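You operate a simulated robot arm through the tools that you are given. There is no shell and no other tool.

Carry out the task below with a simulated two-armed robot. There is one attempt and no reset: what you move stays moved.

## Task
Set the alarm for eight, wind the clock fully and slide the alarm on.
Fine: slide it off first, so that it never rings.

The check looks at the end state, three seconds after you hand in, the way a careful person would. Anything else that was tipped, shoved, dropped, spilled or broken makes it a failure.

## Robot
Two 7-joint arms with fingered hands on one trunk that stands fixed in place. Base frame: the origin is at the foot of the trunk, x ahead of it, y to its left, z up. Units: mm, degrees, N and s.
The left shoulder is at [70, 139, 1058], the right one opposite. With the tool pointing down near the work surface each hand reaches from about 460 to 840 mm from the base axis, measured 20 degrees to its own side. Payload 3.9 kg a hand.
Tool frame (each hand has its own): the origin (TCP) lies between the finger pads and is the grasp point; the fingertips stand 29 mm ahead of it; z points along the fingers, y is the line along which they close. The gripper opens to 100 mm; its body begins 34 mm behind the TCP. The gripper is a hand of 5 fingers: y runs from the thumb to the fingers, the wrist lies at [-15, -105, -177] in the tool frame.
Orientation is that of the tool frame in the base frame, as a unit quaternion [x, y, z, w]. With the fingers straight down and the wrist toward the robot, the tool's x, y and z point along [0, 1, 0], [1, 0, 0] and [0, 0, -1] of the base frame.

## Interface
- The arms move only by the tool apply_moves. It takes "left_moves", "right_moves" or both (then of equal length, played together; a hand with none holds still); each is a list of rows, each an object of numbers (a shift or turn left out is 0): "x", "y", "z": the shift along the tool's x, y, z in mm; "ax", "ay", "az": the turn, a rotation vector about the tool's x, y, z in degrees. In form: [{"x": .., "y": .., "z": .., "ax": .., "ay": .., "az": ..}, ...]. A call has 1 to 20 rows; each row is the pose to reach, as a shift and turn from the pose commanded when the call began, along the tool's axes at that moment. A row lasts 0.2 s, in which the tool goes at most 50 mm and 8.6 degrees; a call with a longer step from one row to the next is refused whole. A pose out of reach is approached as far as the arm can. The call stops where the force on the tool passes 40 N (or 10 N more than at its start, if that is more) or the arm is blocked; 0.2 s more then pass. In this call time passes only in rows, and 0.2 s behind the last. It gives the time, the measured TCP pose, the force on the tool (base axes), the opening and the grip force at its end, in the units of the frame above (readings bear some noise), with the torque about the TCP (base axes, N m) and any sound that the robot's microphone picked up, and new pictures: "views" is both (left out), scene, wrist or none (wrist: the cameras of the hands that moved).
- Cameras (640 x 400 px; columns grow to the right, rows downward): "scene" is now at [122.5, 57, 1391.7]; the picture's right is [0.60, -0.80, 0.00], its down [-0.36, -0.27, -0.90] and it looks along [0.71, 0.54, -0.45] (base axes); focal length 326 px, centre (320, 200). "left" rides on the left gripper at [-66, -86, -121] in its tool frame; the picture's right is [-0.76, -0.31, 0.58], its down [0.59, -0.70, 0.40] and it looks along [0.28, 0.64, 0.71] (tool axes); focal length 247 px, centre (320, 200). "right" rides on the right gripper at [66, -86, -121] in its tool frame; the picture's right is [-0.76, 0.31, -0.58], its down [-0.59, -0.70, 0.40] and it looks along [-0.28, 0.64, 0.71] (tool axes); focal length 247 px, centre (320, 200).
- move_column(by): slides the trunk up (or, below 0, down) by that many mm; the arms and the scene camera ride with it, the base frame stays. It gives what a move gives, with no picture.
- finger_targets(index, middle, ring, little, thumb_bend, thumb_turn, hand): sets how far each is bent, from 0 (flat) to 100 (curled in); at 30 the hand is open as for a grip, at 70 the pads meet at the TCP. One left out holds its place. A second passes; each finger stops where it meets its share of the squeeze, and holds until it gets a number again. It is the only way to open and close the hand. It gives what a move gives, with no picture; readings hold the bend of each and the force on index, middle, ring, little, thumb and palm. thumb_turn goes from beside the hand (0) to across from the fingers (100), as for a grip.
- turn_head(pan, tilt): turns the head with the scene camera to pan (to the left, within 86 degrees either way) and tilt (down, from -29 to 69), counted from straight ahead of the robot. It gives what a move gives, and a new picture of the scene camera.
- measure_at(camera, pixels): there is no depth. For up to 12 entries [column, row, z] of the newest picture of that camera ("zoom" is the newest enlarged one), the place [x, y] in the base frame at which the ray of that pixel passes the height z, good to about 2 mm. It takes no simulated time.
- close_up(camera, box): a new picture of the part [left, top, right, bottom] of that camera's present view, enlarged. It takes no simulated time.
- finish_job(): hands the job in; it is judged then, once.

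Leave the grippers open and the arms clear of the work at the hand-in unless told otherwise.

The tools are called after ">>>" as name(argument=value, ...) on one line, values as JSON. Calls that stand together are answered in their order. apply_moves: Moves the arms, as the interface text tells. Its arguments: {"type":"object","properties":{"left_moves":{"type":"array","items":{"type":"object","properties":{"x":{"type":"number"},"y":{"type":"number"},"z":{"type":"number"},"ax":{"type":"number"},"ay":{"type":"number"},"az":{"type":"number"}}}},"right_moves":{"type":"array","items":{"type":"object","properties":{"x":{"type":"number"},"y":{"type":"number"},"z":{"type":"number"},"ax":{"type":"number"},"ay":{"type":"number"},"az":{"type":"number"}}}},"views":{"type":"string","enum":["both","scene","wrist","none"]}},"required":[]} The other tools are called the same way: move_column (by) moves the trunk up or down; finger_targets (index, middle, ring, little, thumb_bend, thumb_turn, hand) moves the fingers one by one; turn_head (pan, tilt) turns the head that bears the scene camera; measure_at (camera, pixels) gives the place at which the rays of pixels pass given heights; close_up (camera, box) takes an enlarged picture of a part of a camera's view; finish_job () hands the job in.

At the start:

```text
time: 0.0
left_eef_pos: [270.9, 533.7, 1252.1]
left_orientation: [0.426, 0.905, 0.0, 0.0]
left_ft_force: [0.1, -0.2, -0.1]
left_wrist_torque: [0.0, -0.01, 0.01]
left_finger_gap: 99.9
left_grip_force: 0.1
left_shape: jaw
left_bend: [30.0, 30.0, 30.0, 30.0, 30.0, 98.0]
left_finger forces: [0.1, 0.0, 0.1, 0.0, 0.0, 0.0]
right_eef_pos: [459.9, 131.7, 1195.8]
right_orientation: [0.426, 0.905, 0.0, 0.0]
right_ft_force: [0.8, -0.3, 0.4]
right_wrist_torque: [-0.04, -0.01, 0.0]
right_finger_gap: 99.7
right_grip_force: 0.1
right_shape: jaw
right_bend: [30.0, 30.0, 30.0, 30.0, 30.0, 98.0]
right_finger forces: [0.1, 0.1, 0.1, 0.0, 0.0, 0.0]
trunk travel left (down, up): [-700.0, 140.0]
head pan, tilt (commanded): [37.1, 26.5]
```

scene: 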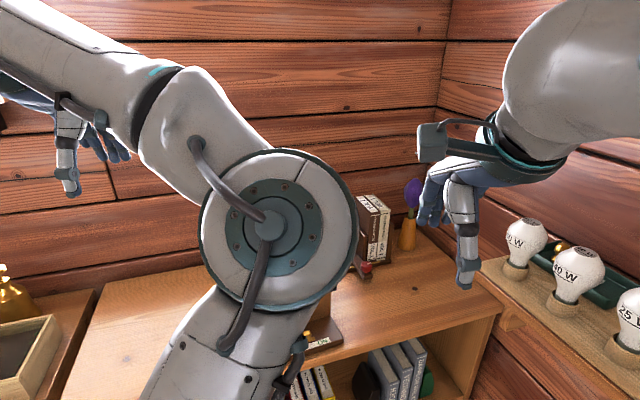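
right: 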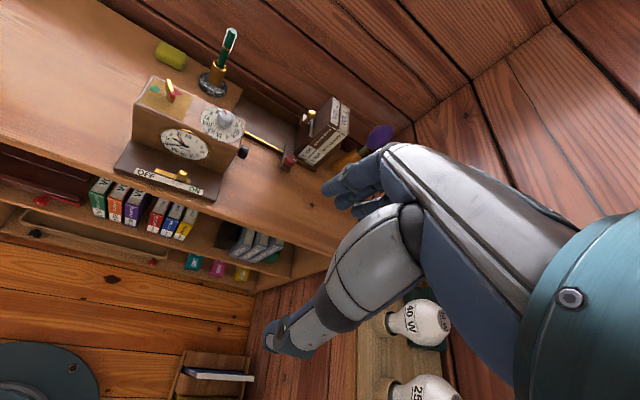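
left: 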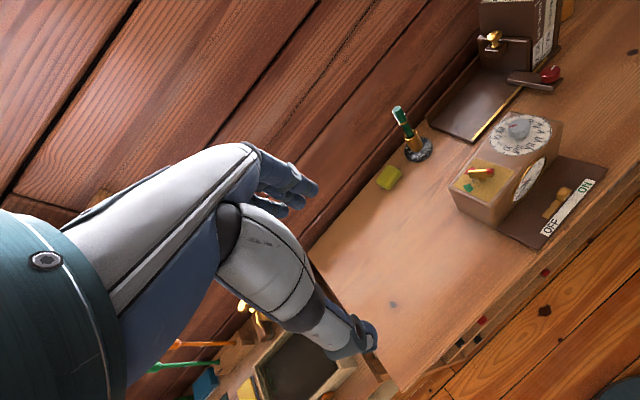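

I can see the clock in both wrist pictures: a face on the front, a dial with a grey knob on top, a red lever on a yellow plate, and an OFF/ON slider at its foot. I'll take enlarged pictures of it first.

>>> close_up(camera="right", box=[100, 60, 260, 210])

>>> close_up(camera="left", box=[430, 90, 620, 260])

```text
2.67 times, centred on (180, 135) of right
```

zoom: 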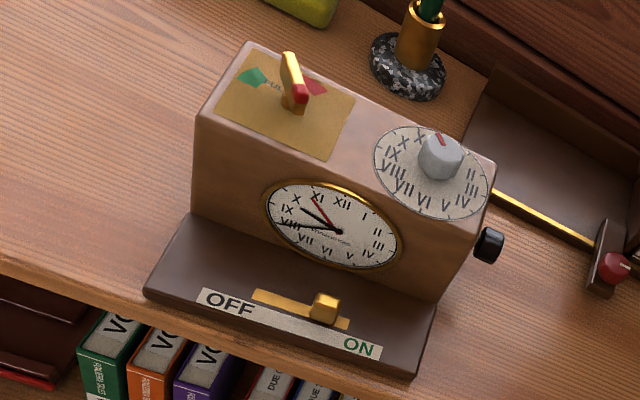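

```text
2.35 times, centred on (525, 175) of left
```

zoom: 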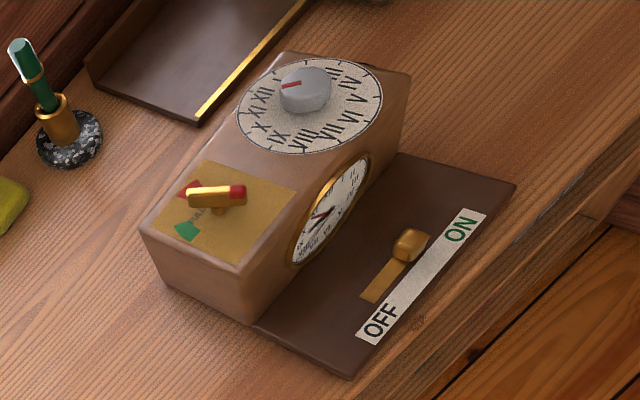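

In the enlargement, the slider stands at the ON end, the grey knob on top has a red mark near X/XI, and the key sits on a gold plate with red and green marks. I'll measure matching points in both wrist cameras at several heights so I can triangulate them.

>>> measure_at(camera="right", pixels=[[181.9, 175.4, 700], [181.9, 175.4, 900], [224.9, 118.1, 700], [224.9, 118.1, 900], [169.9, 91.9, 700], [169.9, 91.9, 900], [113.7, 169.8, 700], [113.7, 169.8, 900], [216.7, 201.3, 700], [216.7, 201.3, 900]])

>>> measure_at(camera="zoom", pixels=[[410, 245, 700], [410, 245, 900], [305, 88, 700], [305, 88, 900], [217, 197, 700], [217, 197, 900], [350, 379, 700], [350, 379, 900], [516, 186, 700], [516, 186, 900]])

```text
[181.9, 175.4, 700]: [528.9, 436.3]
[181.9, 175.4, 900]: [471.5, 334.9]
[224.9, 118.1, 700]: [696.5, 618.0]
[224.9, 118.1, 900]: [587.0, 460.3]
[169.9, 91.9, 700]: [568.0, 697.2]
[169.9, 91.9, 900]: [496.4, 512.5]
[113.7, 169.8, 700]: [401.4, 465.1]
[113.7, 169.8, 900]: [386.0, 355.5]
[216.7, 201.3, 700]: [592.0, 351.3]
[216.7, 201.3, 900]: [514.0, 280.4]
```

```text
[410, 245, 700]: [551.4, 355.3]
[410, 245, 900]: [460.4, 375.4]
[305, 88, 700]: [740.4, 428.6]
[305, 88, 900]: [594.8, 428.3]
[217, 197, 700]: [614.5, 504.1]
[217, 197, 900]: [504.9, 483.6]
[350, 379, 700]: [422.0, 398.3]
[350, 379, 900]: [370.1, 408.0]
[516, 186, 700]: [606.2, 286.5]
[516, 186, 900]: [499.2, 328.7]
```

The two rays meet well. That puts the slider knob at about (491, 369, 833), the grey top knob at (565, 428, 940), the key at (485, 480, 935), and the clock base front edge from (393, 404) to (546, 311) at z≈813. I'll take tighter close-ups of the key plate, the alarm dial, the face and the slider to read them.

>>> close_up(camera="right", box=[145, 70, 195, 102])

>>> close_up(camera="left", box=[455, 155, 525, 199])

>>> close_up(camera="right", box=[195, 98, 250, 133])

>>> close_up(camera="left", box=[485, 110, 555, 154])

>>> close_up(camera="right", box=[150, 122, 220, 166])

>>> close_up(camera="right", box=[125, 155, 220, 210])

```text
12.50 times, centred on (170, 86) of right
```

zoom: 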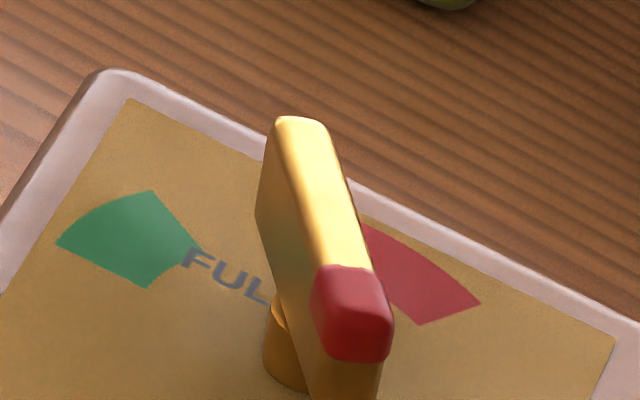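

```text
9.09 times, centred on (490, 177) of left
```

zoom: 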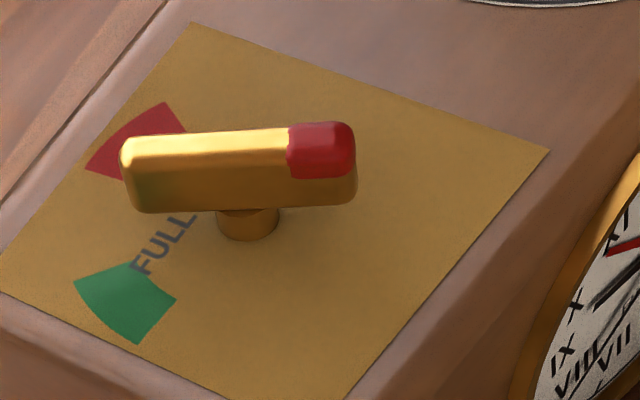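

```text
11.43 times, centred on (222, 116) of right
```

zoom: 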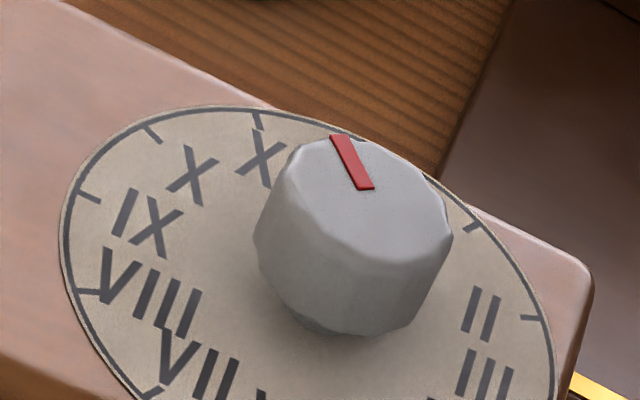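

```text
9.09 times, centred on (520, 132) of left
```

zoom: 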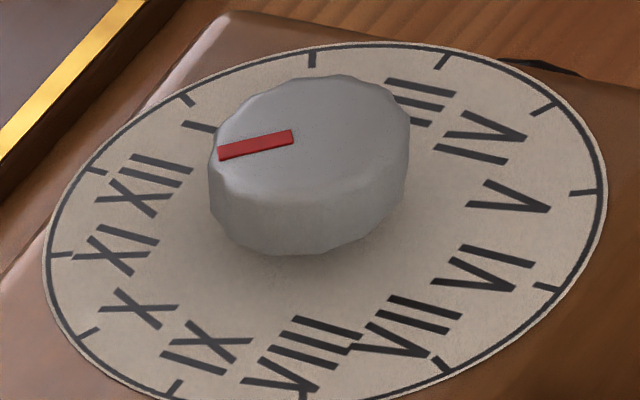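

```text
9.09 times, centred on (185, 144) of right
```

zoom: 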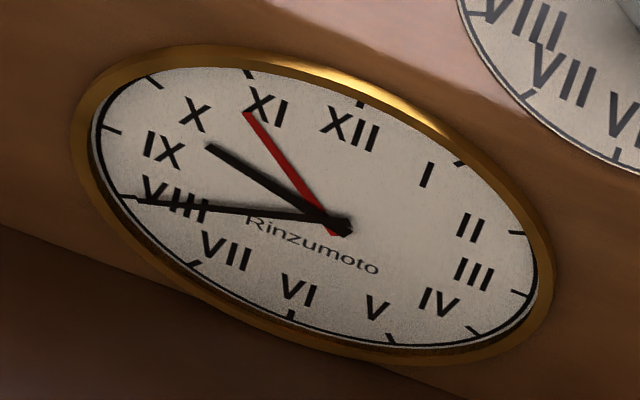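

```text
6.74 times, centred on (172, 182) of right
```

zoom: 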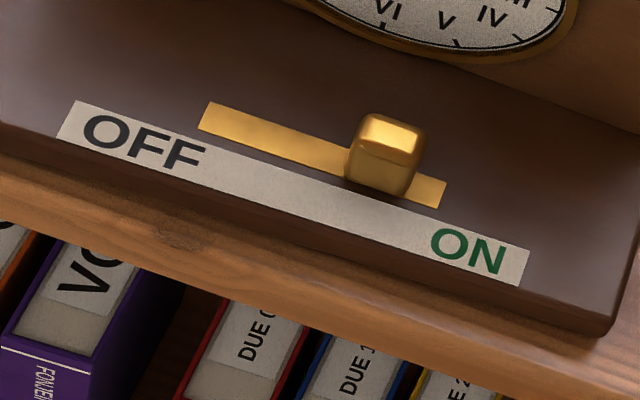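

The clock face reads about 9:40, with the red alarm hand and the top knob's mark both near 10:40. The slider is ON. The key's red tip points front-right, the green sector is marked FULL at the left, and there is a red sector at the back. Turning the alarm back to VIII passes the present time, so the slider has to go OFF first.

I'll leave the right camera as an observer and bring the left hand above the front of the clock, well clear at z≈1100 and squared with the clock, so I can study its fingers.

>>> apply_moves(left_moves=[{"x": -33, "y": 6, "z": 22, "az": -2.7}, {"x": -66, "y": 12, "z": 44, "az": -5.4}, {"x": -99, "y": 18, "z": 66, "az": -8.1}, {"x": -132, "y": 24, "z": 88, "az": -10.8}, {"x": -165, "y": 30, "z": 110, "az": -13.5}, {"x": -198, "y": 36, "z": 132, "az": -16.2}, {"x": -233, "y": 40, "z": 152, "az": -19}], views="both")

```text
time: 1.6
left_eef_pos: [455.2, 394.0, 1101.4]
left_orientation: [0.271, 0.963, -0.001, 0.0]
left_ft_force: [-0.5, -1.2, 0.2]
left_wrist_torque: [0.01, 0.01, -0.03]
left_finger_gap: 99.8
left_grip_force: 0.1
left_shape: jaw
left_bend: [30.0, 30.0, 30.0, 30.0, 30.0, 98.0]
left_finger forces: [0.1, 0.0, 0.1, 0.0, 0.1, 0.0]
left hand out of reach, approached as far as the arm can: row 7
right_eef_pos: [460.2, 131.7, 1195.5]
right_orientation: [0.425, 0.905, 0.0, -0.001]
right_ft_force: [0.4, 0.4, -0.1]
right_wrist_torque: [-0.02, -0.02, 0.01]
right_finger_gap: 99.9
right_grip_force: 0.0
right_shape: jaw
right_bend: [30.0, 30.0, 30.0, 30.0, 30.0, 98.0]
right_finger forces: [0.0, 0.0, 0.0, 0.1, 0.0, 0.1]
trunk travel left (down, up): [-700.0, 140.0]
head pan, tilt (commanded): [37.1, 26.5]
```

scene: 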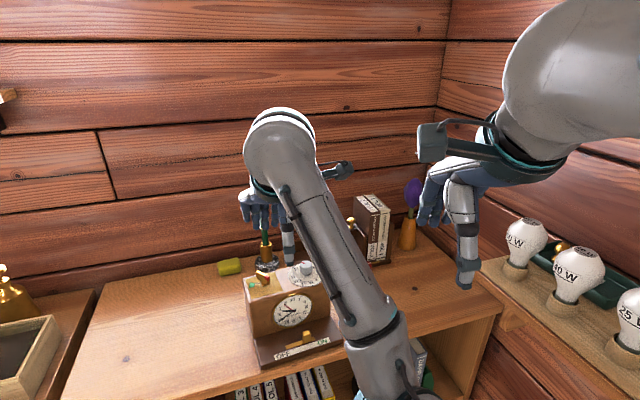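
left: 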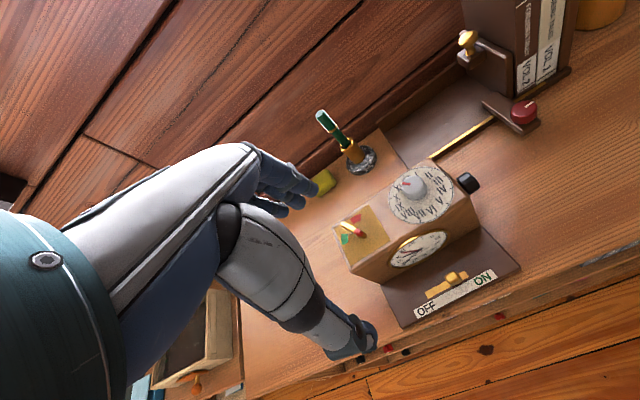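

The left hand is now above the clock and the scene view is clear, with the clock around (290, 305). For sliding I want a single pointing finger, so I'll curl the other fingers and straighten the index, then look at the shape.

>>> finger_targets(hand="left", index=30, middle=100, ring=100, little=100, thumb_turn=0, thumb_bend=30)

```text
time: 2.6
left_eef_pos: [454.7, 394.0, 1102.4]
left_orientation: [0.271, 0.963, -0.001, -0.001]
left_ft_force: [-0.5, -0.4, 0.7]
left_wrist_torque: [0.0, 0.03, -0.01]
left_finger_gap: 136.3
left_grip_force: 0.1
left_shape: fingers
left_bend: [30.0, 100.0, 100.0, 100.0, 30.0, 0.0]
left_finger forces: [0.0, 0.0, 0.0, 0.0, 0.0, 0.0]
right_eef_pos: [458.6, 132.6, 1195.0]
right_orientation: [0.426, 0.905, 0.001, 0.0]
right_ft_force: [0.1, -0.2, 0.1]
right_wrist_torque: [0.01, -0.05, 0.04]
right_finger_gap: 99.7
right_grip_force: 0.1
right_shape: jaw
right_bend: [30.0, 30.0, 30.0, 30.0, 30.0, 98.0]
right_finger forces: [0.0, 0.0, 0.1, 0.1, 0.0, 0.0]
trunk travel left (down, up): [-700.0, 140.0]
head pan, tilt (commanded): [37.1, 26.5]
```

The index is at 30, the other fingers are curled, and the thumb is beside the hand. I'll look at it from all three cameras.

>>> close_up(camera="left", box=[0, 0, 640, 400])

>>> close_up(camera="scene", box=[200, 100, 400, 225])

>>> close_up(camera="right", box=[0, 0, 640, 400])

```text
1.00 times, centred on (320, 200) of left (not enlarged: the box is as wide or as high as the picture)
```

zoom: 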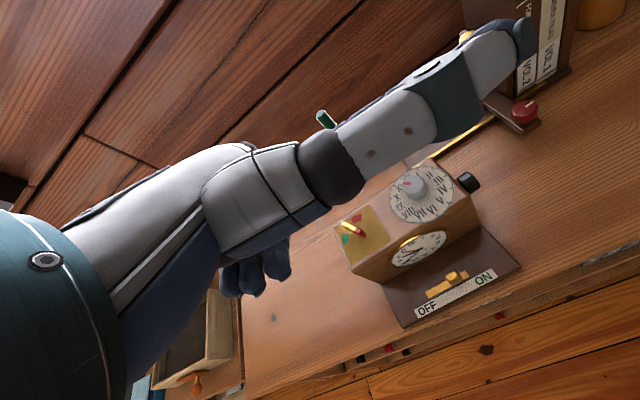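

```text
3.20 times, centred on (300, 162) of scene
```

zoom: 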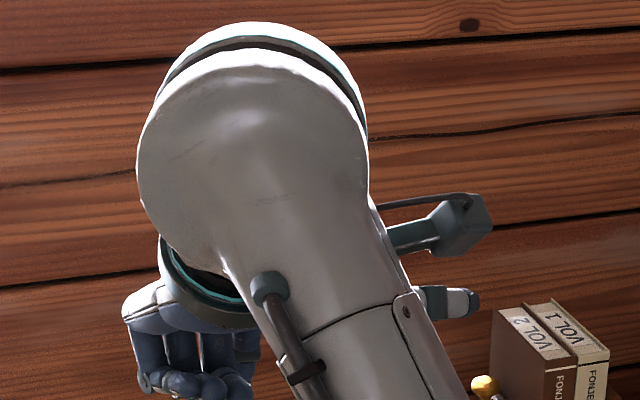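

```text
1.00 times, centred on (320, 200) of right (not enlarged: the box is as wide or as high as the picture)
```

zoom: 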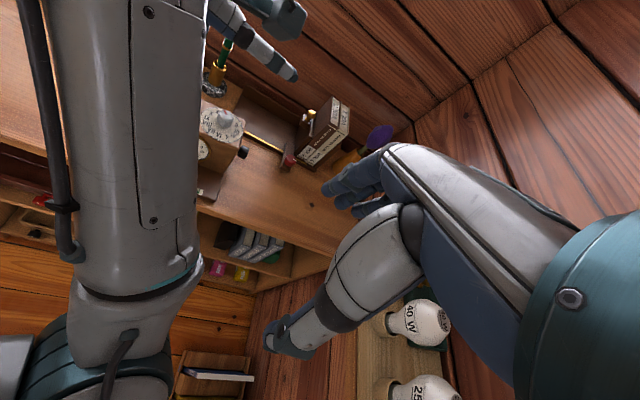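

With thumb_turn at 0, the thumb sticks out at the side and blocks the camera, so I'll turn it back across. The left forearm also hides the clock from the right camera. I'll yaw the right hand about 60° to the left and shift it to around (530, 150, 1110), which is free air in front of the table, so its camera looks side-on at the clock.

>>> finger_targets(hand="left", thumb_turn=98)

>>> apply_moves(right_moves=[{"x": -4, "y": 8, "z": 10, "az": -7.5}, {"x": -8, "y": 16, "z": 20, "az": -15}, {"x": -12, "y": 24, "z": 30, "az": -22.5}, {"x": -16, "y": 32, "z": 42, "az": -30}, {"x": -20, "y": 40, "z": 52, "az": -37.5}, {"x": -24, "y": 50, "z": 64, "az": -45}, {"x": -28, "y": 58, "z": 75, "az": -52.5}, {"x": -31, "y": 66, "z": 85, "az": -60}], views="both")

```text
time: 3.6
left_eef_pos: [453.8, 393.6, 1101.7]
left_orientation: [0.272, 0.962, -0.001, -0.001]
left_ft_force: [0.0, 0.2, 0.1]
left_wrist_torque: [0.01, -0.06, 0.02]
left_finger_gap: 98.7
left_grip_force: 0.0
left_shape: fingers
left_bend: [30.0, 100.0, 100.0, 100.0, 30.0, 96.0]
left_finger forces: [0.0, 0.1, 0.1, 0.0, 0.1, 0.0]
right_eef_pos: [459.0, 131.3, 1196.0]
right_orientation: [0.426, 0.905, 0.0, 0.0]
right_ft_force: [0.1, 0.4, -0.4]
right_wrist_torque: [-0.01, 0.02, -0.02]
right_finger_gap: 99.6
right_grip_force: 0.0
right_shape: jaw
right_bend: [30.0, 30.0, 30.0, 30.0, 30.0, 98.0]
right_finger forces: [0.0, 0.1, 0.1, 0.1, 0.0, 0.0]
trunk travel left (down, up): [-700.0, 140.0]
head pan, tilt (commanded): [37.1, 26.5]
```

```text
time: 5.4
left_eef_pos: [455.5, 392.7, 1100.4]
left_orientation: [0.272, 0.962, -0.001, 0.0]
left_ft_force: [0.0, -0.2, 0.3]
left_wrist_torque: [-0.02, -0.03, 0.01]
left_finger_gap: 98.6
left_grip_force: 0.0
left_shape: fingers
left_bend: [30.0, 100.0, 100.0, 100.0, 30.0, 96.0]
left_finger forces: [0.0, 0.0, 0.1, 0.0, 0.1, 0.0]
right_eef_pos: [530.7, 151.7, 1110.7]
right_orientation: [-0.085, 0.996, 0.0, 0.0]
right_ft_force: [1.0, 0.6, 0.0]
right_wrist_torque: [0.01, 0.01, 0.01]
right_finger_gap: 99.8
right_grip_force: 0.0
right_shape: jaw
right_bend: [30.0, 30.0, 30.0, 30.0, 30.0, 98.0]
right_finger forces: [0.0, 0.0, 0.0, 0.1, 0.0, 0.0]
trunk travel left (down, up): [-700.0, 140.0]
head pan, tilt (commanded): [37.1, 26.5]
```

scene: 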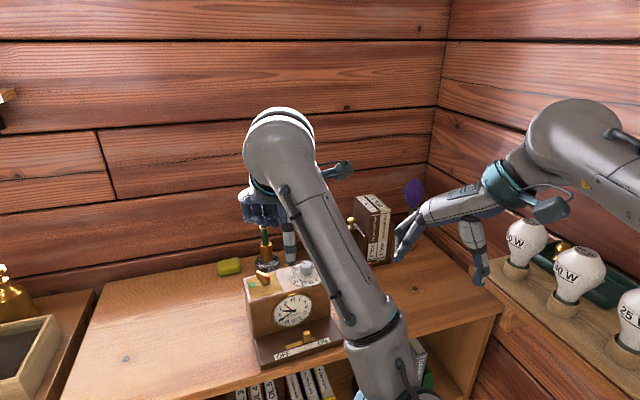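
right: 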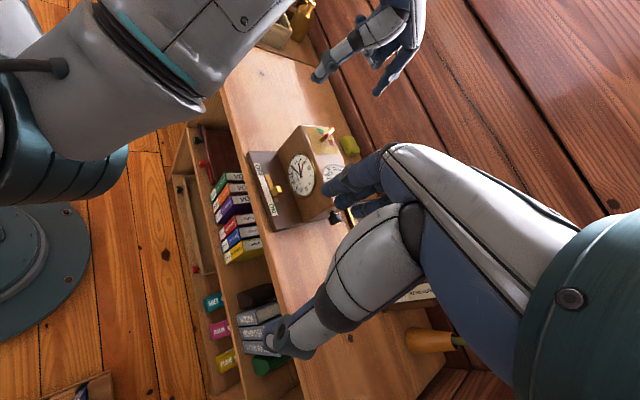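

Now the right camera sees the clock and the left hand from the side. I'll zoom in on the left hand at (365, 50) and on the clock.

>>> close_up(camera="right", box=[290, 0, 450, 100])

>>> close_up(camera="right", box=[230, 110, 374, 200])

>>> close_up(camera="scene", box=[220, 170, 380, 370])

>>> close_up(camera="left", box=[0, 0, 640, 400])

```text
4.00 times, centred on (370, 50) of right
```

zoom: 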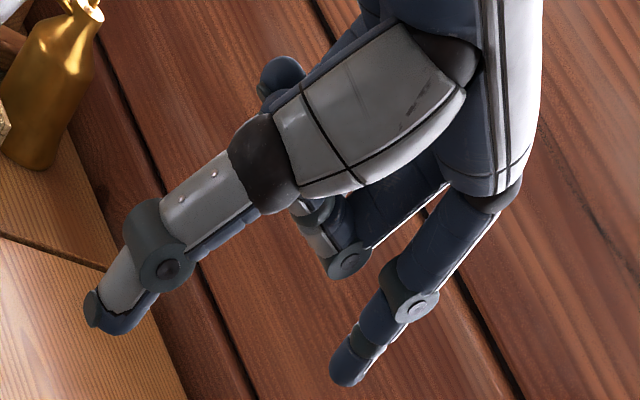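

```text
4.44 times, centred on (302, 155) of right
```

zoom: 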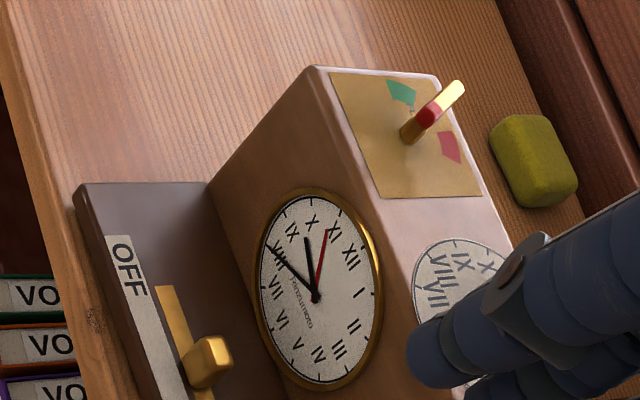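

```text
2.00 times, centred on (300, 270) of scene
```

zoom: 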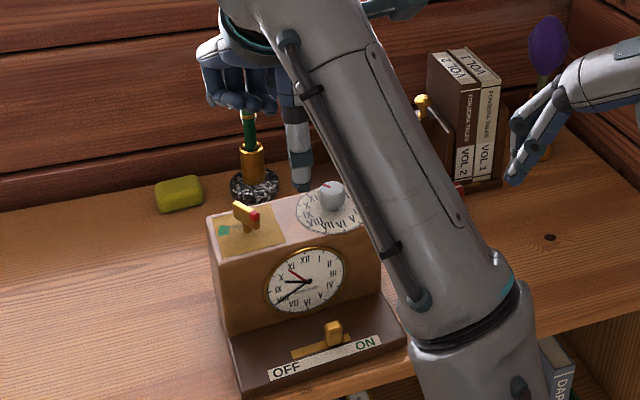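

```text
1.00 times, centred on (320, 200) of left (not enlarged: the box is as wide or as high as the picture)
```

zoom: 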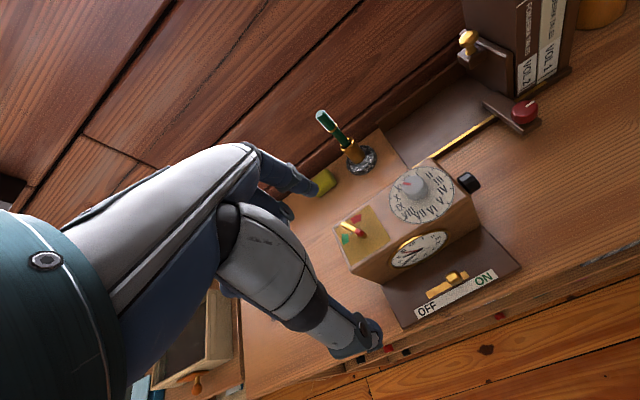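

I can see the hand geometry now: the index slopes outward to its tip, with the thumb across from it. I'll zoom in on the index tip in the left camera and on the slider slot so I can triangulate both.

>>> close_up(camera="left", box=[230, 130, 390, 230])

>>> close_up(camera="left", box=[390, 250, 510, 325])

>>> close_up(camera="scene", box=[250, 315, 350, 377])

```text
4.00 times, centred on (310, 180) of left
```

zoom: 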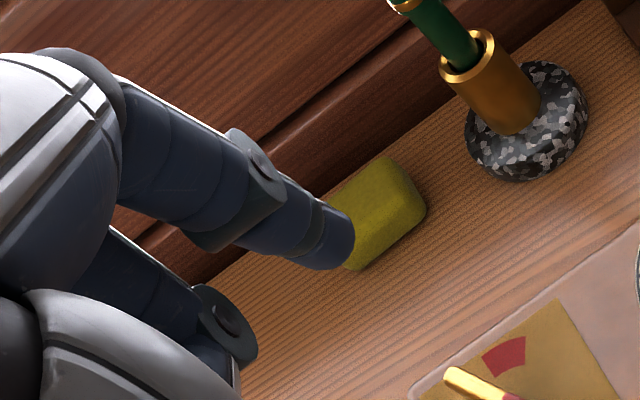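

```text
5.33 times, centred on (450, 288) of left
```

zoom: 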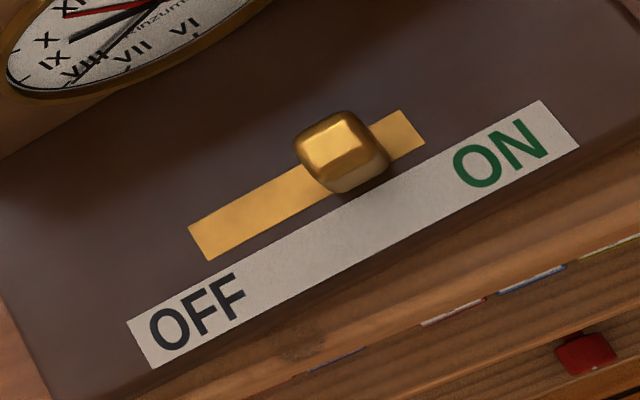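

```text
6.40 times, centred on (300, 346) of scene
```

zoom: 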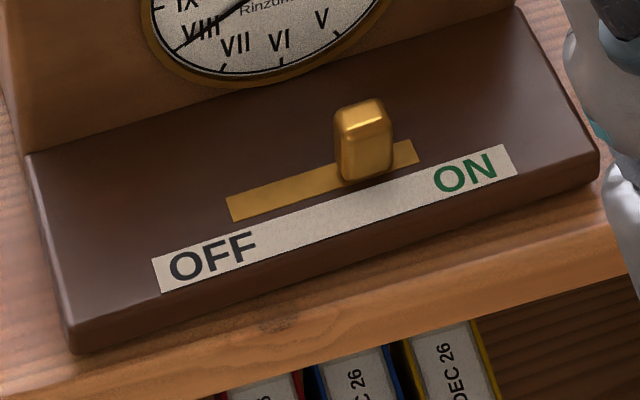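

Here the slot runs from (232, 208) to (415, 152) in the scene zoom. I'll measure the slot, base edges and body-foot line at plate height.

>>> measure_at(camera="zoom", pixels=[[232, 208, 814], [415, 152, 814], [367, 170, 814], [363, 118, 835], [72, 322, 814], [598, 150, 814], [25, 153, 814], [520, 10, 814], [155, 276, 814], [516, 162, 814]])

>>> measure_at(camera="right", pixels=[[376, 94, 1050], [376, 94, 1090], [317, 80, 1050], [317, 80, 1090]])

>>> measure_at(camera="left", pixels=[[315, 190, 1050], [315, 190, 1090], [368, 342, 1050], [368, 342, 1090]])

```text
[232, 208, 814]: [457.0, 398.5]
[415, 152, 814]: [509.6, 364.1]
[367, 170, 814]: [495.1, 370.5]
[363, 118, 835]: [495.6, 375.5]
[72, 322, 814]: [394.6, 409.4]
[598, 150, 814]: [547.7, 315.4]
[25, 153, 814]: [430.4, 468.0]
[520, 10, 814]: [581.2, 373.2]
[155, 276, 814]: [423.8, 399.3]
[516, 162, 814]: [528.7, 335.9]
```

```text
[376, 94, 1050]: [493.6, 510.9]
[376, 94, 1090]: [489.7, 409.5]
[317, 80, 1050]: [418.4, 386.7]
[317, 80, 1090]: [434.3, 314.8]
```

```text
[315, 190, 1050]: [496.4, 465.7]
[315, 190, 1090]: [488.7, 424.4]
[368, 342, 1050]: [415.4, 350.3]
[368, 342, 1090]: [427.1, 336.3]
```

The slot runs from (457, 398) to (510, 364), about 63 mm long, with the knob about 15 mm from its centre toward ON, so OFF should be about 30 mm along. The index tip sits at tool (−9, 54, ~29) and the clock body is 46 mm behind the slot line, so there is room. I'll lower the left hand to a hover with the index tip at about (512, 363, 900), over the plate on the ON side of the slider.

>>> apply_moves(left_moves=[{"x": -10, "y": -7, "z": 30}, {"x": -21, "y": -14, "z": 65}, {"x": -31, "y": -22, "z": 100}, {"x": -42, "y": -29, "z": 135}, {"x": -52, "y": -36, "z": 170}], views="both")

```text
time: 6.6
left_eef_pos: [489.6, 410.2, 948.1]
left_orientation: [0.261, 0.965, 0.007, 0.007]
left_ft_force: [-0.3, -0.2, 0.9]
left_wrist_torque: [0.02, 0.02, 0.0]
left_finger_gap: 98.6
left_grip_force: 0.0
left_shape: fingers
left_bend: [30.0, 100.0, 100.0, 100.0, 30.0, 96.0]
left_finger forces: [0.1, 0.0, 0.0, 0.0, 0.0, 0.0]
left hand out of reach, approached as far as the arm can: row 1, 2, 3, 4, 5
right_eef_pos: [529.1, 151.2, 1110.5]
right_orientation: [-0.084, 0.996, 0.0, 0.0]
right_ft_force: [0.7, -0.9, -0.6]
right_wrist_torque: [0.02, 0.01, 0.01]
right_finger_gap: 99.9
right_grip_force: 0.0
right_shape: jaw
right_bend: [30.0, 30.0, 30.0, 30.0, 30.0, 98.0]
right_finger forces: [0.0, 0.0, 0.0, 0.0, 0.0, 0.1]
trunk travel left (down, up): [-700.0, 140.0]
head pan, tilt (commanded): [37.1, 26.5]
```

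scene: 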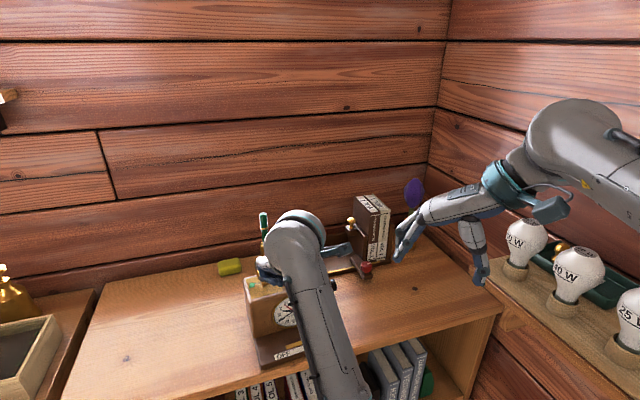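
left: 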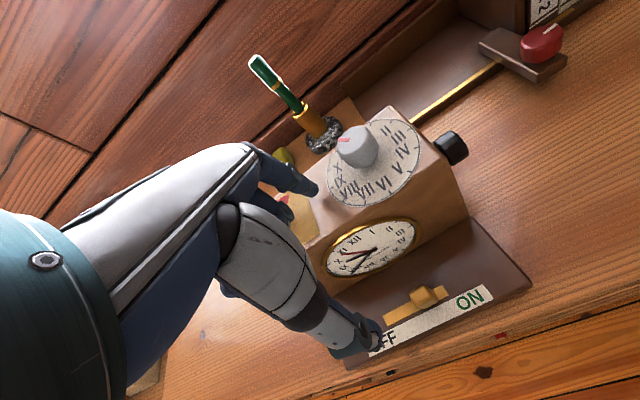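

The left arm couldn't reach that pose. It ended at (490, 410, 948), with the index tip hovering just over the clock top, and forces are near zero. The slider is too close in for the left arm at this yaw. I'll lift the left hand straight up, away from the clock, and then use the right hand for the slider because its reach fits better.

>>> apply_moves(left_moves=[{"z": -30}, {"z": -60}, {"z": -90, "az": 4}, {"z": -120, "az": 8}, {"z": -150, "az": 12}], views="both")

```text
time: 7.8
left_eef_pos: [492.6, 397.5, 1090.4]
left_orientation: [0.371, 0.929, 0.0, 0.0]
left_ft_force: [0.9, 0.3, -0.2]
left_wrist_torque: [0.03, 0.02, -0.01]
left_finger_gap: 98.8
left_grip_force: 0.1
left_shape: fingers
left_bend: [30.0, 100.0, 100.0, 100.0, 30.0, 96.0]
left_finger forces: [0.0, 0.1, 0.1, 0.1, 0.0, 0.0]
right_eef_pos: [530.6, 150.5, 1110.6]
right_orientation: [-0.083, 0.997, 0.0, 0.0]
right_ft_force: [-0.4, -0.7, -0.7]
right_wrist_torque: [-0.03, -0.02, 0.01]
right_finger_gap: 99.9
right_grip_force: 0.1
right_shape: jaw
right_bend: [30.0, 30.0, 30.0, 30.0, 30.0, 98.0]
right_finger forces: [0.0, 0.0, 0.0, 0.0, 0.1, 0.0]
trunk travel left (down, up): [-700.0, 140.0]
head pan, tilt (commanded): [37.1, 26.5]
```

scene: 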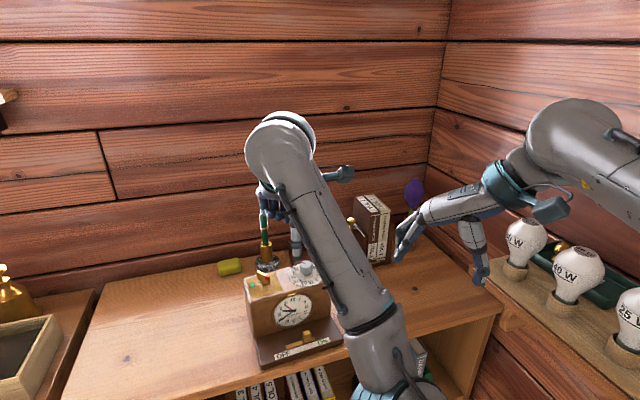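
left: 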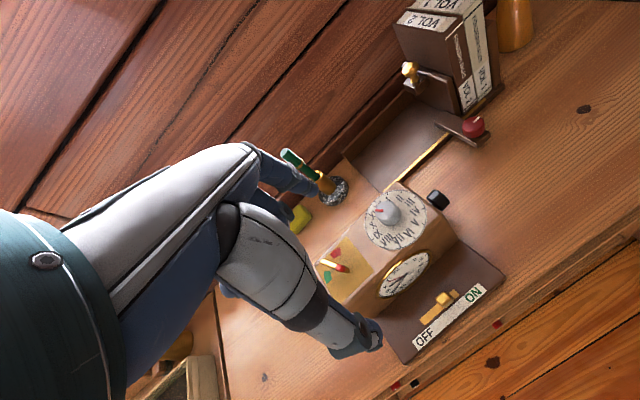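

The left hand is clear at (493, 398, 1090). I'll park it to the left with its camera turned inward onto the clock, and meanwhile shape the right hand with the index pointing and the other three fingers curled.

>>> apply_moves(left_moves=[{"x": 19, "y": 4, "z": -4, "az": 7.6}, {"x": 38, "y": 8, "z": -8, "az": 15.3}, {"x": 58, "y": 12, "z": -12, "az": 23}, {"x": 77, "y": 16, "z": -16, "az": 30.6}, {"x": 97, "y": 20, "z": -20, "az": 38.2}, {"x": 116, "y": 24, "z": -24, "az": 46}, {"x": 135, "y": 28, "z": -28, "az": 53.5}, {"x": 155, "y": 32, "z": -32, "az": 61.2}, {"x": 174, "y": 36, "z": -36, "az": 69}, {"x": 193, "y": 40, "z": -40, "az": 76.5}], views="both")

>>> finger_targets(hand="right", index=30, middle=100, ring=100, little=100, thumb_bend=30)

```text
time: 10.0
left_eef_pos: [378.4, 563.6, 1128.8]
left_orientation: [0.866, 0.5, 0.0, 0.001]
left_ft_force: [-0.8, 0.6, -0.5]
left_wrist_torque: [0.01, -0.03, 0.03]
left_finger_gap: 98.7
left_grip_force: 0.0
left_shape: fingers
left_bend: [30.0, 100.0, 100.0, 100.0, 30.0, 96.0]
left_finger forces: [0.0, 0.0, 0.0, 0.0, 0.1, 0.0]
right_eef_pos: [529.4, 153.2, 1112.6]
right_orientation: [-0.083, 0.997, -0.001, 0.0]
right_ft_force: [-0.6, 0.6, -0.6]
right_wrist_torque: [0.0, -0.07, -0.02]
right_finger_gap: 100.0
right_grip_force: 0.1
right_shape: jaw
right_bend: [30.0, 30.0, 30.0, 30.0, 30.0, 98.0]
right_finger forces: [0.0, 0.0, 0.0, 0.0, 0.0, 0.1]
trunk travel left (down, up): [-700.0, 140.0]
head pan, tilt (commanded): [37.1, 26.5]
```

scene: 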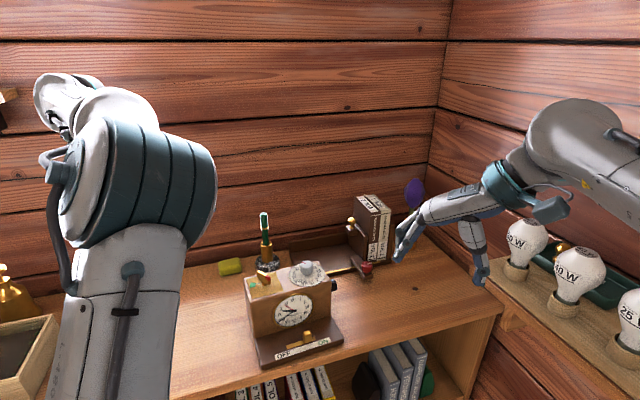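
left: 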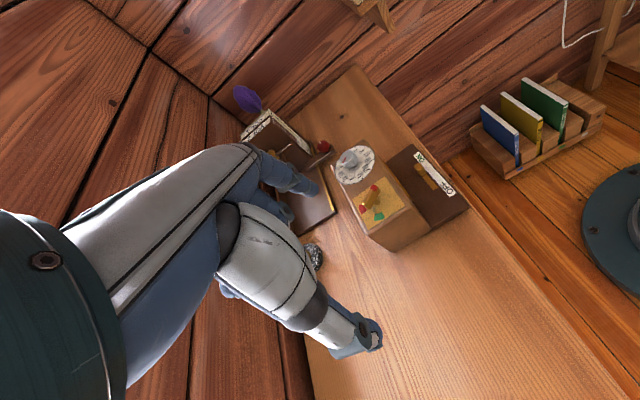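

```text
time: 11.0
left_eef_pos: [378.3, 562.5, 1128.9]
left_orientation: [0.866, 0.5, 0.0, 0.0]
left_ft_force: [0.0, -0.3, -0.9]
left_wrist_torque: [-0.01, 0.0, -0.01]
left_finger_gap: 98.9
left_grip_force: 0.0
left_shape: fingers
left_bend: [30.0, 100.0, 100.0, 100.0, 30.0, 96.0]
left_finger forces: [0.0, 0.0, 0.0, 0.0, 0.1, 0.0]
right_eef_pos: [531.1, 150.5, 1111.4]
right_orientation: [-0.084, 0.996, -0.001, 0.0]
right_ft_force: [0.1, -0.4, 1.0]
right_wrist_torque: [-0.03, 0.01, 0.0]
right_finger_gap: 98.7
right_grip_force: 0.0
right_shape: fingers
right_bend: [30.0, 100.0, 100.0, 100.0, 30.0, 98.0]
right_finger forces: [0.0, 0.0, 0.0, 0.0, 0.2, 0.1]
trunk travel left (down, up): [-700.0, 140.0]
head pan, tilt (commanded): [37.1, 26.5]
```

The scene now shows the whole clock clearly around (292, 310). I'll take a close reference picture of it from the scene and left cameras before touching anything.

>>> close_up(camera="scene", box=[230, 250, 358, 370])

>>> close_up(camera="left", box=[320, 130, 480, 260])

```text
3.33 times, centred on (294, 310) of scene
```

zoom: 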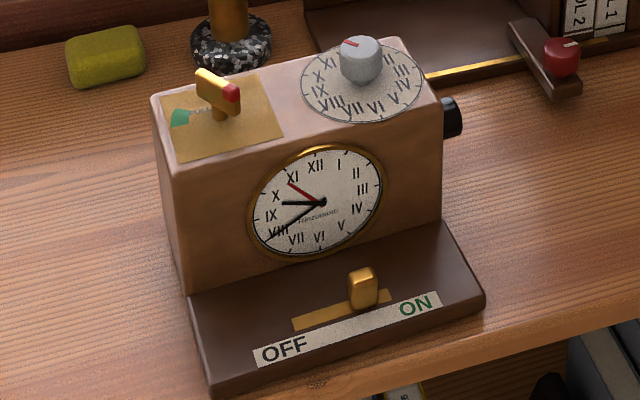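

```text
3.08 times, centred on (400, 195) of left
```

zoom: 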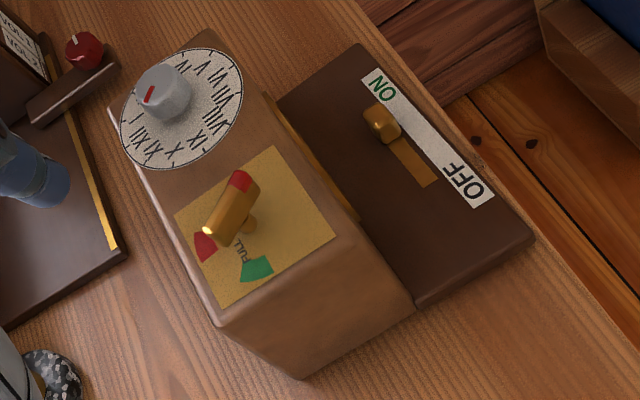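

I have clear references. Next I'll bring the right hand to a hover with its index tip at about (515, 361, 905), over the plate on the ON side of the slider, with yaw squared to the clock.

>>> apply_moves(right_moves=[{"x": 1, "y": 23, "z": 25, "az": 5.9}, {"x": 3, "y": 46, "z": 50, "az": 11.7}, {"x": 4, "y": 70, "z": 75, "az": 17.6}, {"x": 5, "y": 93, "z": 100, "az": 23.4}, {"x": 6, "y": 116, "z": 125, "az": 29.3}, {"x": 8, "y": 140, "z": 150, "az": 35.1}, {"x": 9, "y": 163, "z": 175, "az": 41}], views="both")

```text
time: 12.6
left_eef_pos: [378.7, 565.3, 1127.7]
left_orientation: [0.866, 0.5, 0.0, 0.0]
left_ft_force: [0.4, 0.4, 0.1]
left_wrist_torque: [-0.03, 0.0, 0.0]
left_finger_gap: 98.5
left_grip_force: 0.1
left_shape: fingers
left_bend: [30.0, 100.0, 100.0, 100.0, 30.0, 96.0]
left_finger forces: [0.0, 0.0, 0.0, 0.0, 0.1, 0.0]
right_eef_pos: [508.7, 304.5, 945.6]
right_orientation: [0.283, 0.959, 0.01, -0.005]
right_ft_force: [0.5, 0.3, -0.2]
right_wrist_torque: [-0.02, -0.01, -0.02]
right_finger_gap: 98.3
right_grip_force: 0.0
right_shape: fingers
right_bend: [30.0, 100.0, 100.0, 100.0, 30.0, 98.0]
right_finger forces: [0.0, 0.0, 0.0, 0.0, 0.0, 0.0]
trunk travel left (down, up): [-700.0, 140.0]
head pan, tilt (commanded): [37.1, 26.5]
```

scene: 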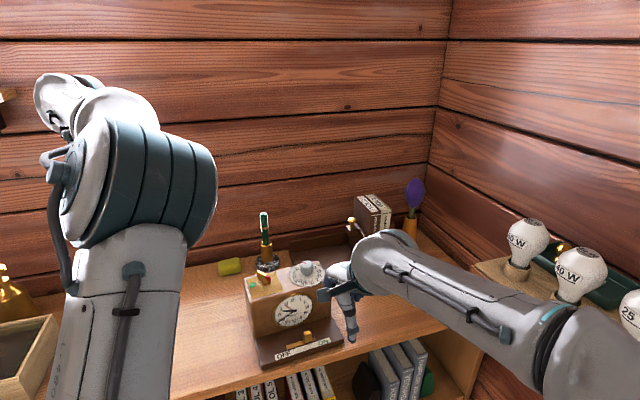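
right: 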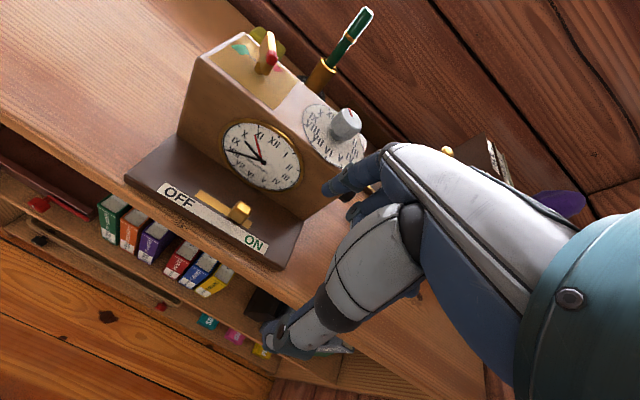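

The measured pose (509, 305, 946) lags the commanded (494, 310, 935). I'll hold for a moment to see whether it settles.

>>> apply_moves(right_moves=[{"z": 0}, {"z": 0}], views="none")

```text
time: 13.2
left_eef_pos: [378.1, 562.0, 1129.8]
left_orientation: [0.866, 0.501, 0.0, 0.0]
left_ft_force: [-0.4, 0.2, 0.2]
left_wrist_torque: [0.01, -0.01, 0.0]
left_finger_gap: 98.7
left_grip_force: 0.1
left_shape: fingers
left_bend: [30.0, 100.0, 100.0, 100.0, 30.0, 96.0]
left_finger forces: [0.0, 0.0, 0.0, 0.0, 0.0, 0.0]
right_eef_pos: [509.5, 301.0, 943.8]
right_orientation: [0.285, 0.959, 0.007, -0.004]
right_ft_force: [0.8, 0.0, 0.8]
right_wrist_torque: [-0.02, -0.01, -0.02]
right_finger_gap: 98.4
right_grip_force: 0.1
right_shape: fingers
right_bend: [30.0, 100.0, 100.0, 100.0, 30.0, 98.0]
right_finger forces: [0.1, 0.1, 0.0, 0.0, 0.1, 0.1]
trunk travel left (down, up): [-700.0, 140.0]
head pan, tilt (commanded): [37.1, 26.5]
```

It's still offset by about 15 mm, so the right wrist is near a limit at this yaw. A yaw nearer 75° is more natural for this arm and works equally well with a single fingertip. I'll turn back about 17° in place at this hover height.

>>> apply_moves(right_moves=[{"az": -6}, {"az": -12}, {"az": -17}, {"az": -17}], views="none")

```text
time: 14.2
left_eef_pos: [378.1, 562.2, 1129.2]
left_orientation: [0.866, 0.501, -0.001, 0.0]
left_ft_force: [-0.2, -0.2, -0.5]
left_wrist_torque: [0.0, -0.03, 0.0]
left_finger_gap: 98.6
left_grip_force: 0.1
left_shape: fingers
left_bend: [30.0, 100.0, 100.0, 100.0, 30.0, 96.0]
left_finger forces: [0.0, 0.0, 0.1, 0.0, 0.0, 0.1]
right_eef_pos: [493.8, 310.8, 935.1]
right_orientation: [0.124, 0.992, 0.0, 0.0]
right_ft_force: [0.4, -0.1, -0.2]
right_wrist_torque: [0.02, -0.01, 0.01]
right_finger_gap: 98.3
right_grip_force: 0.1
right_shape: fingers
right_bend: [30.0, 100.0, 100.0, 100.0, 30.0, 98.0]
right_finger forces: [0.0, 0.0, 0.0, 0.1, 0.1, 0.0]
trunk travel left (down, up): [-700.0, 140.0]
head pan, tilt (commanded): [37.1, 26.5]
```

Now it's exact at (494, 311, 935), yaw 76°. I'll shift 17 mm toward ON (−x) so the index tip sits beyond the slider's ON side, then check the tip with the cameras before descending.

>>> apply_moves(right_moves=[{"x": -17}, {"x": -17}], views="both")

>>> close_up(camera="right", box=[200, 130, 400, 255])

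>>> close_up(camera="left", box=[320, 110, 480, 210])

>>> close_up(camera="scene", box=[230, 250, 390, 370])

```text
time: 14.8
left_eef_pos: [378.3, 562.6, 1130.5]
left_orientation: [0.866, 0.501, 0.0, 0.0]
left_ft_force: [0.2, -0.7, -0.3]
left_wrist_torque: [-0.01, -0.02, 0.0]
left_finger_gap: 98.7
left_grip_force: 0.1
left_shape: fingers
left_bend: [30.0, 100.0, 100.0, 100.0, 30.0, 96.0]
left_finger forces: [0.1, 0.0, 0.0, 0.0, 0.0, 0.0]
right_eef_pos: [509.6, 304.7, 935.9]
right_orientation: [0.125, 0.992, 0.0, -0.001]
right_ft_force: [-0.5, -0.9, 0.1]
right_wrist_torque: [0.0, 0.0, 0.01]
right_finger_gap: 98.3
right_grip_force: 0.1
right_shape: fingers
right_bend: [30.0, 100.0, 100.0, 100.0, 30.0, 98.0]
right_finger forces: [0.1, 0.0, 0.0, 0.0, 0.0, 0.0]
trunk travel left (down, up): [-700.0, 140.0]
head pan, tilt (commanded): [37.1, 26.5]
```

scene: 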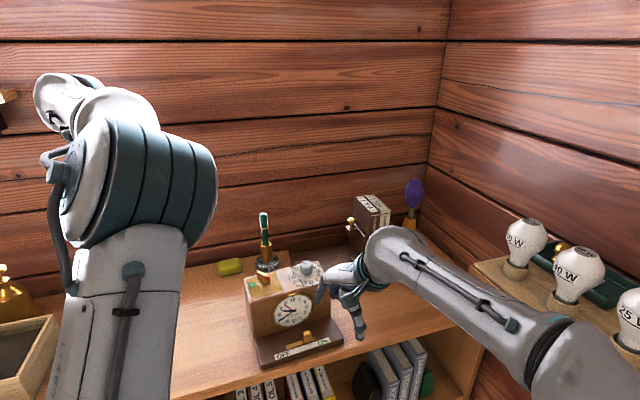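
right: 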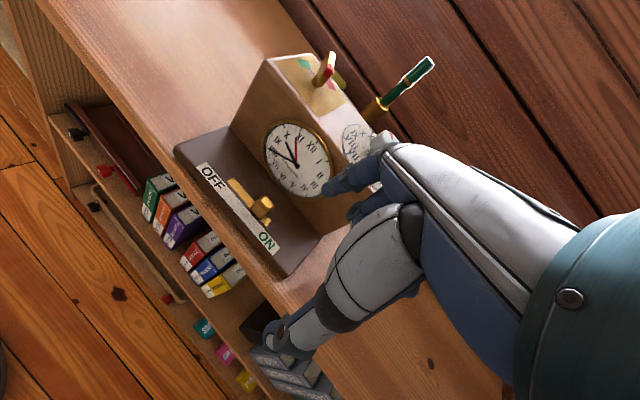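

```text
3.20 times, centred on (300, 192) of right
```

zoom: 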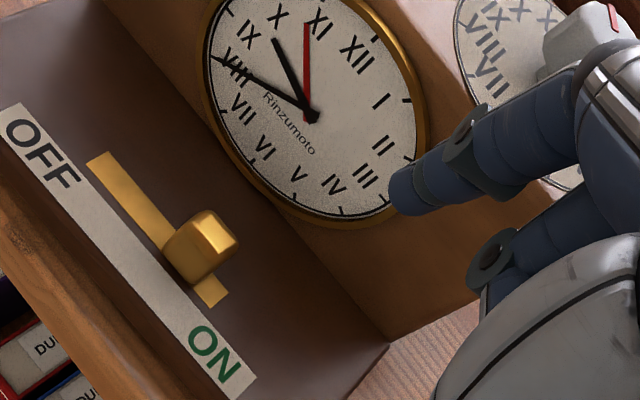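

```text
4.00 times, centred on (400, 160) of left
```

zoom: 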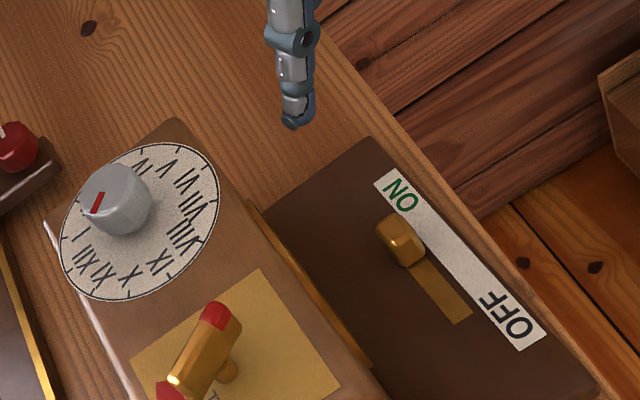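

```text
3.33 times, centred on (310, 310) of scene
```

zoom: 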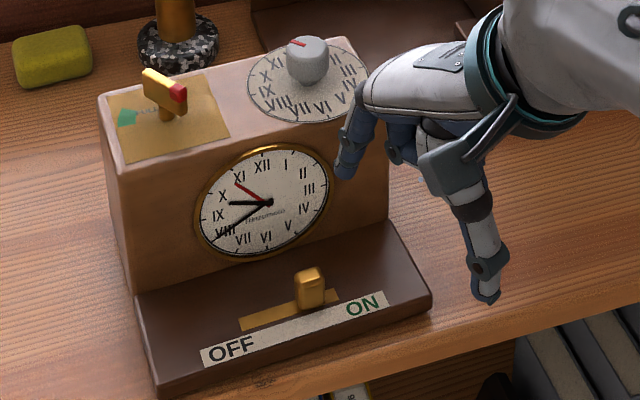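

The index tip shows at right (325, 190), left (394, 140) and scene (317.5, 301.6). I'll triangulate it.

>>> measure_at(camera="right", pixels=[[325, 190.4, 900], [325, 190.4, 930]])

>>> measure_at(camera="left", pixels=[[393.75, 140.5, 900], [393.75, 140.5, 930]])

>>> measure_at(camera="scene", pixels=[[317.5, 301.6, 900], [317.5, 301.6, 930]])

```text
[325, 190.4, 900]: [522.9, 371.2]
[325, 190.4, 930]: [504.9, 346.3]
```

```text
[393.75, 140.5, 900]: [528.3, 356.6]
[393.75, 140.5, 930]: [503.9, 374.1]
```

```text
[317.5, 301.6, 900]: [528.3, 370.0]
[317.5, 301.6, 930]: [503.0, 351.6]
```

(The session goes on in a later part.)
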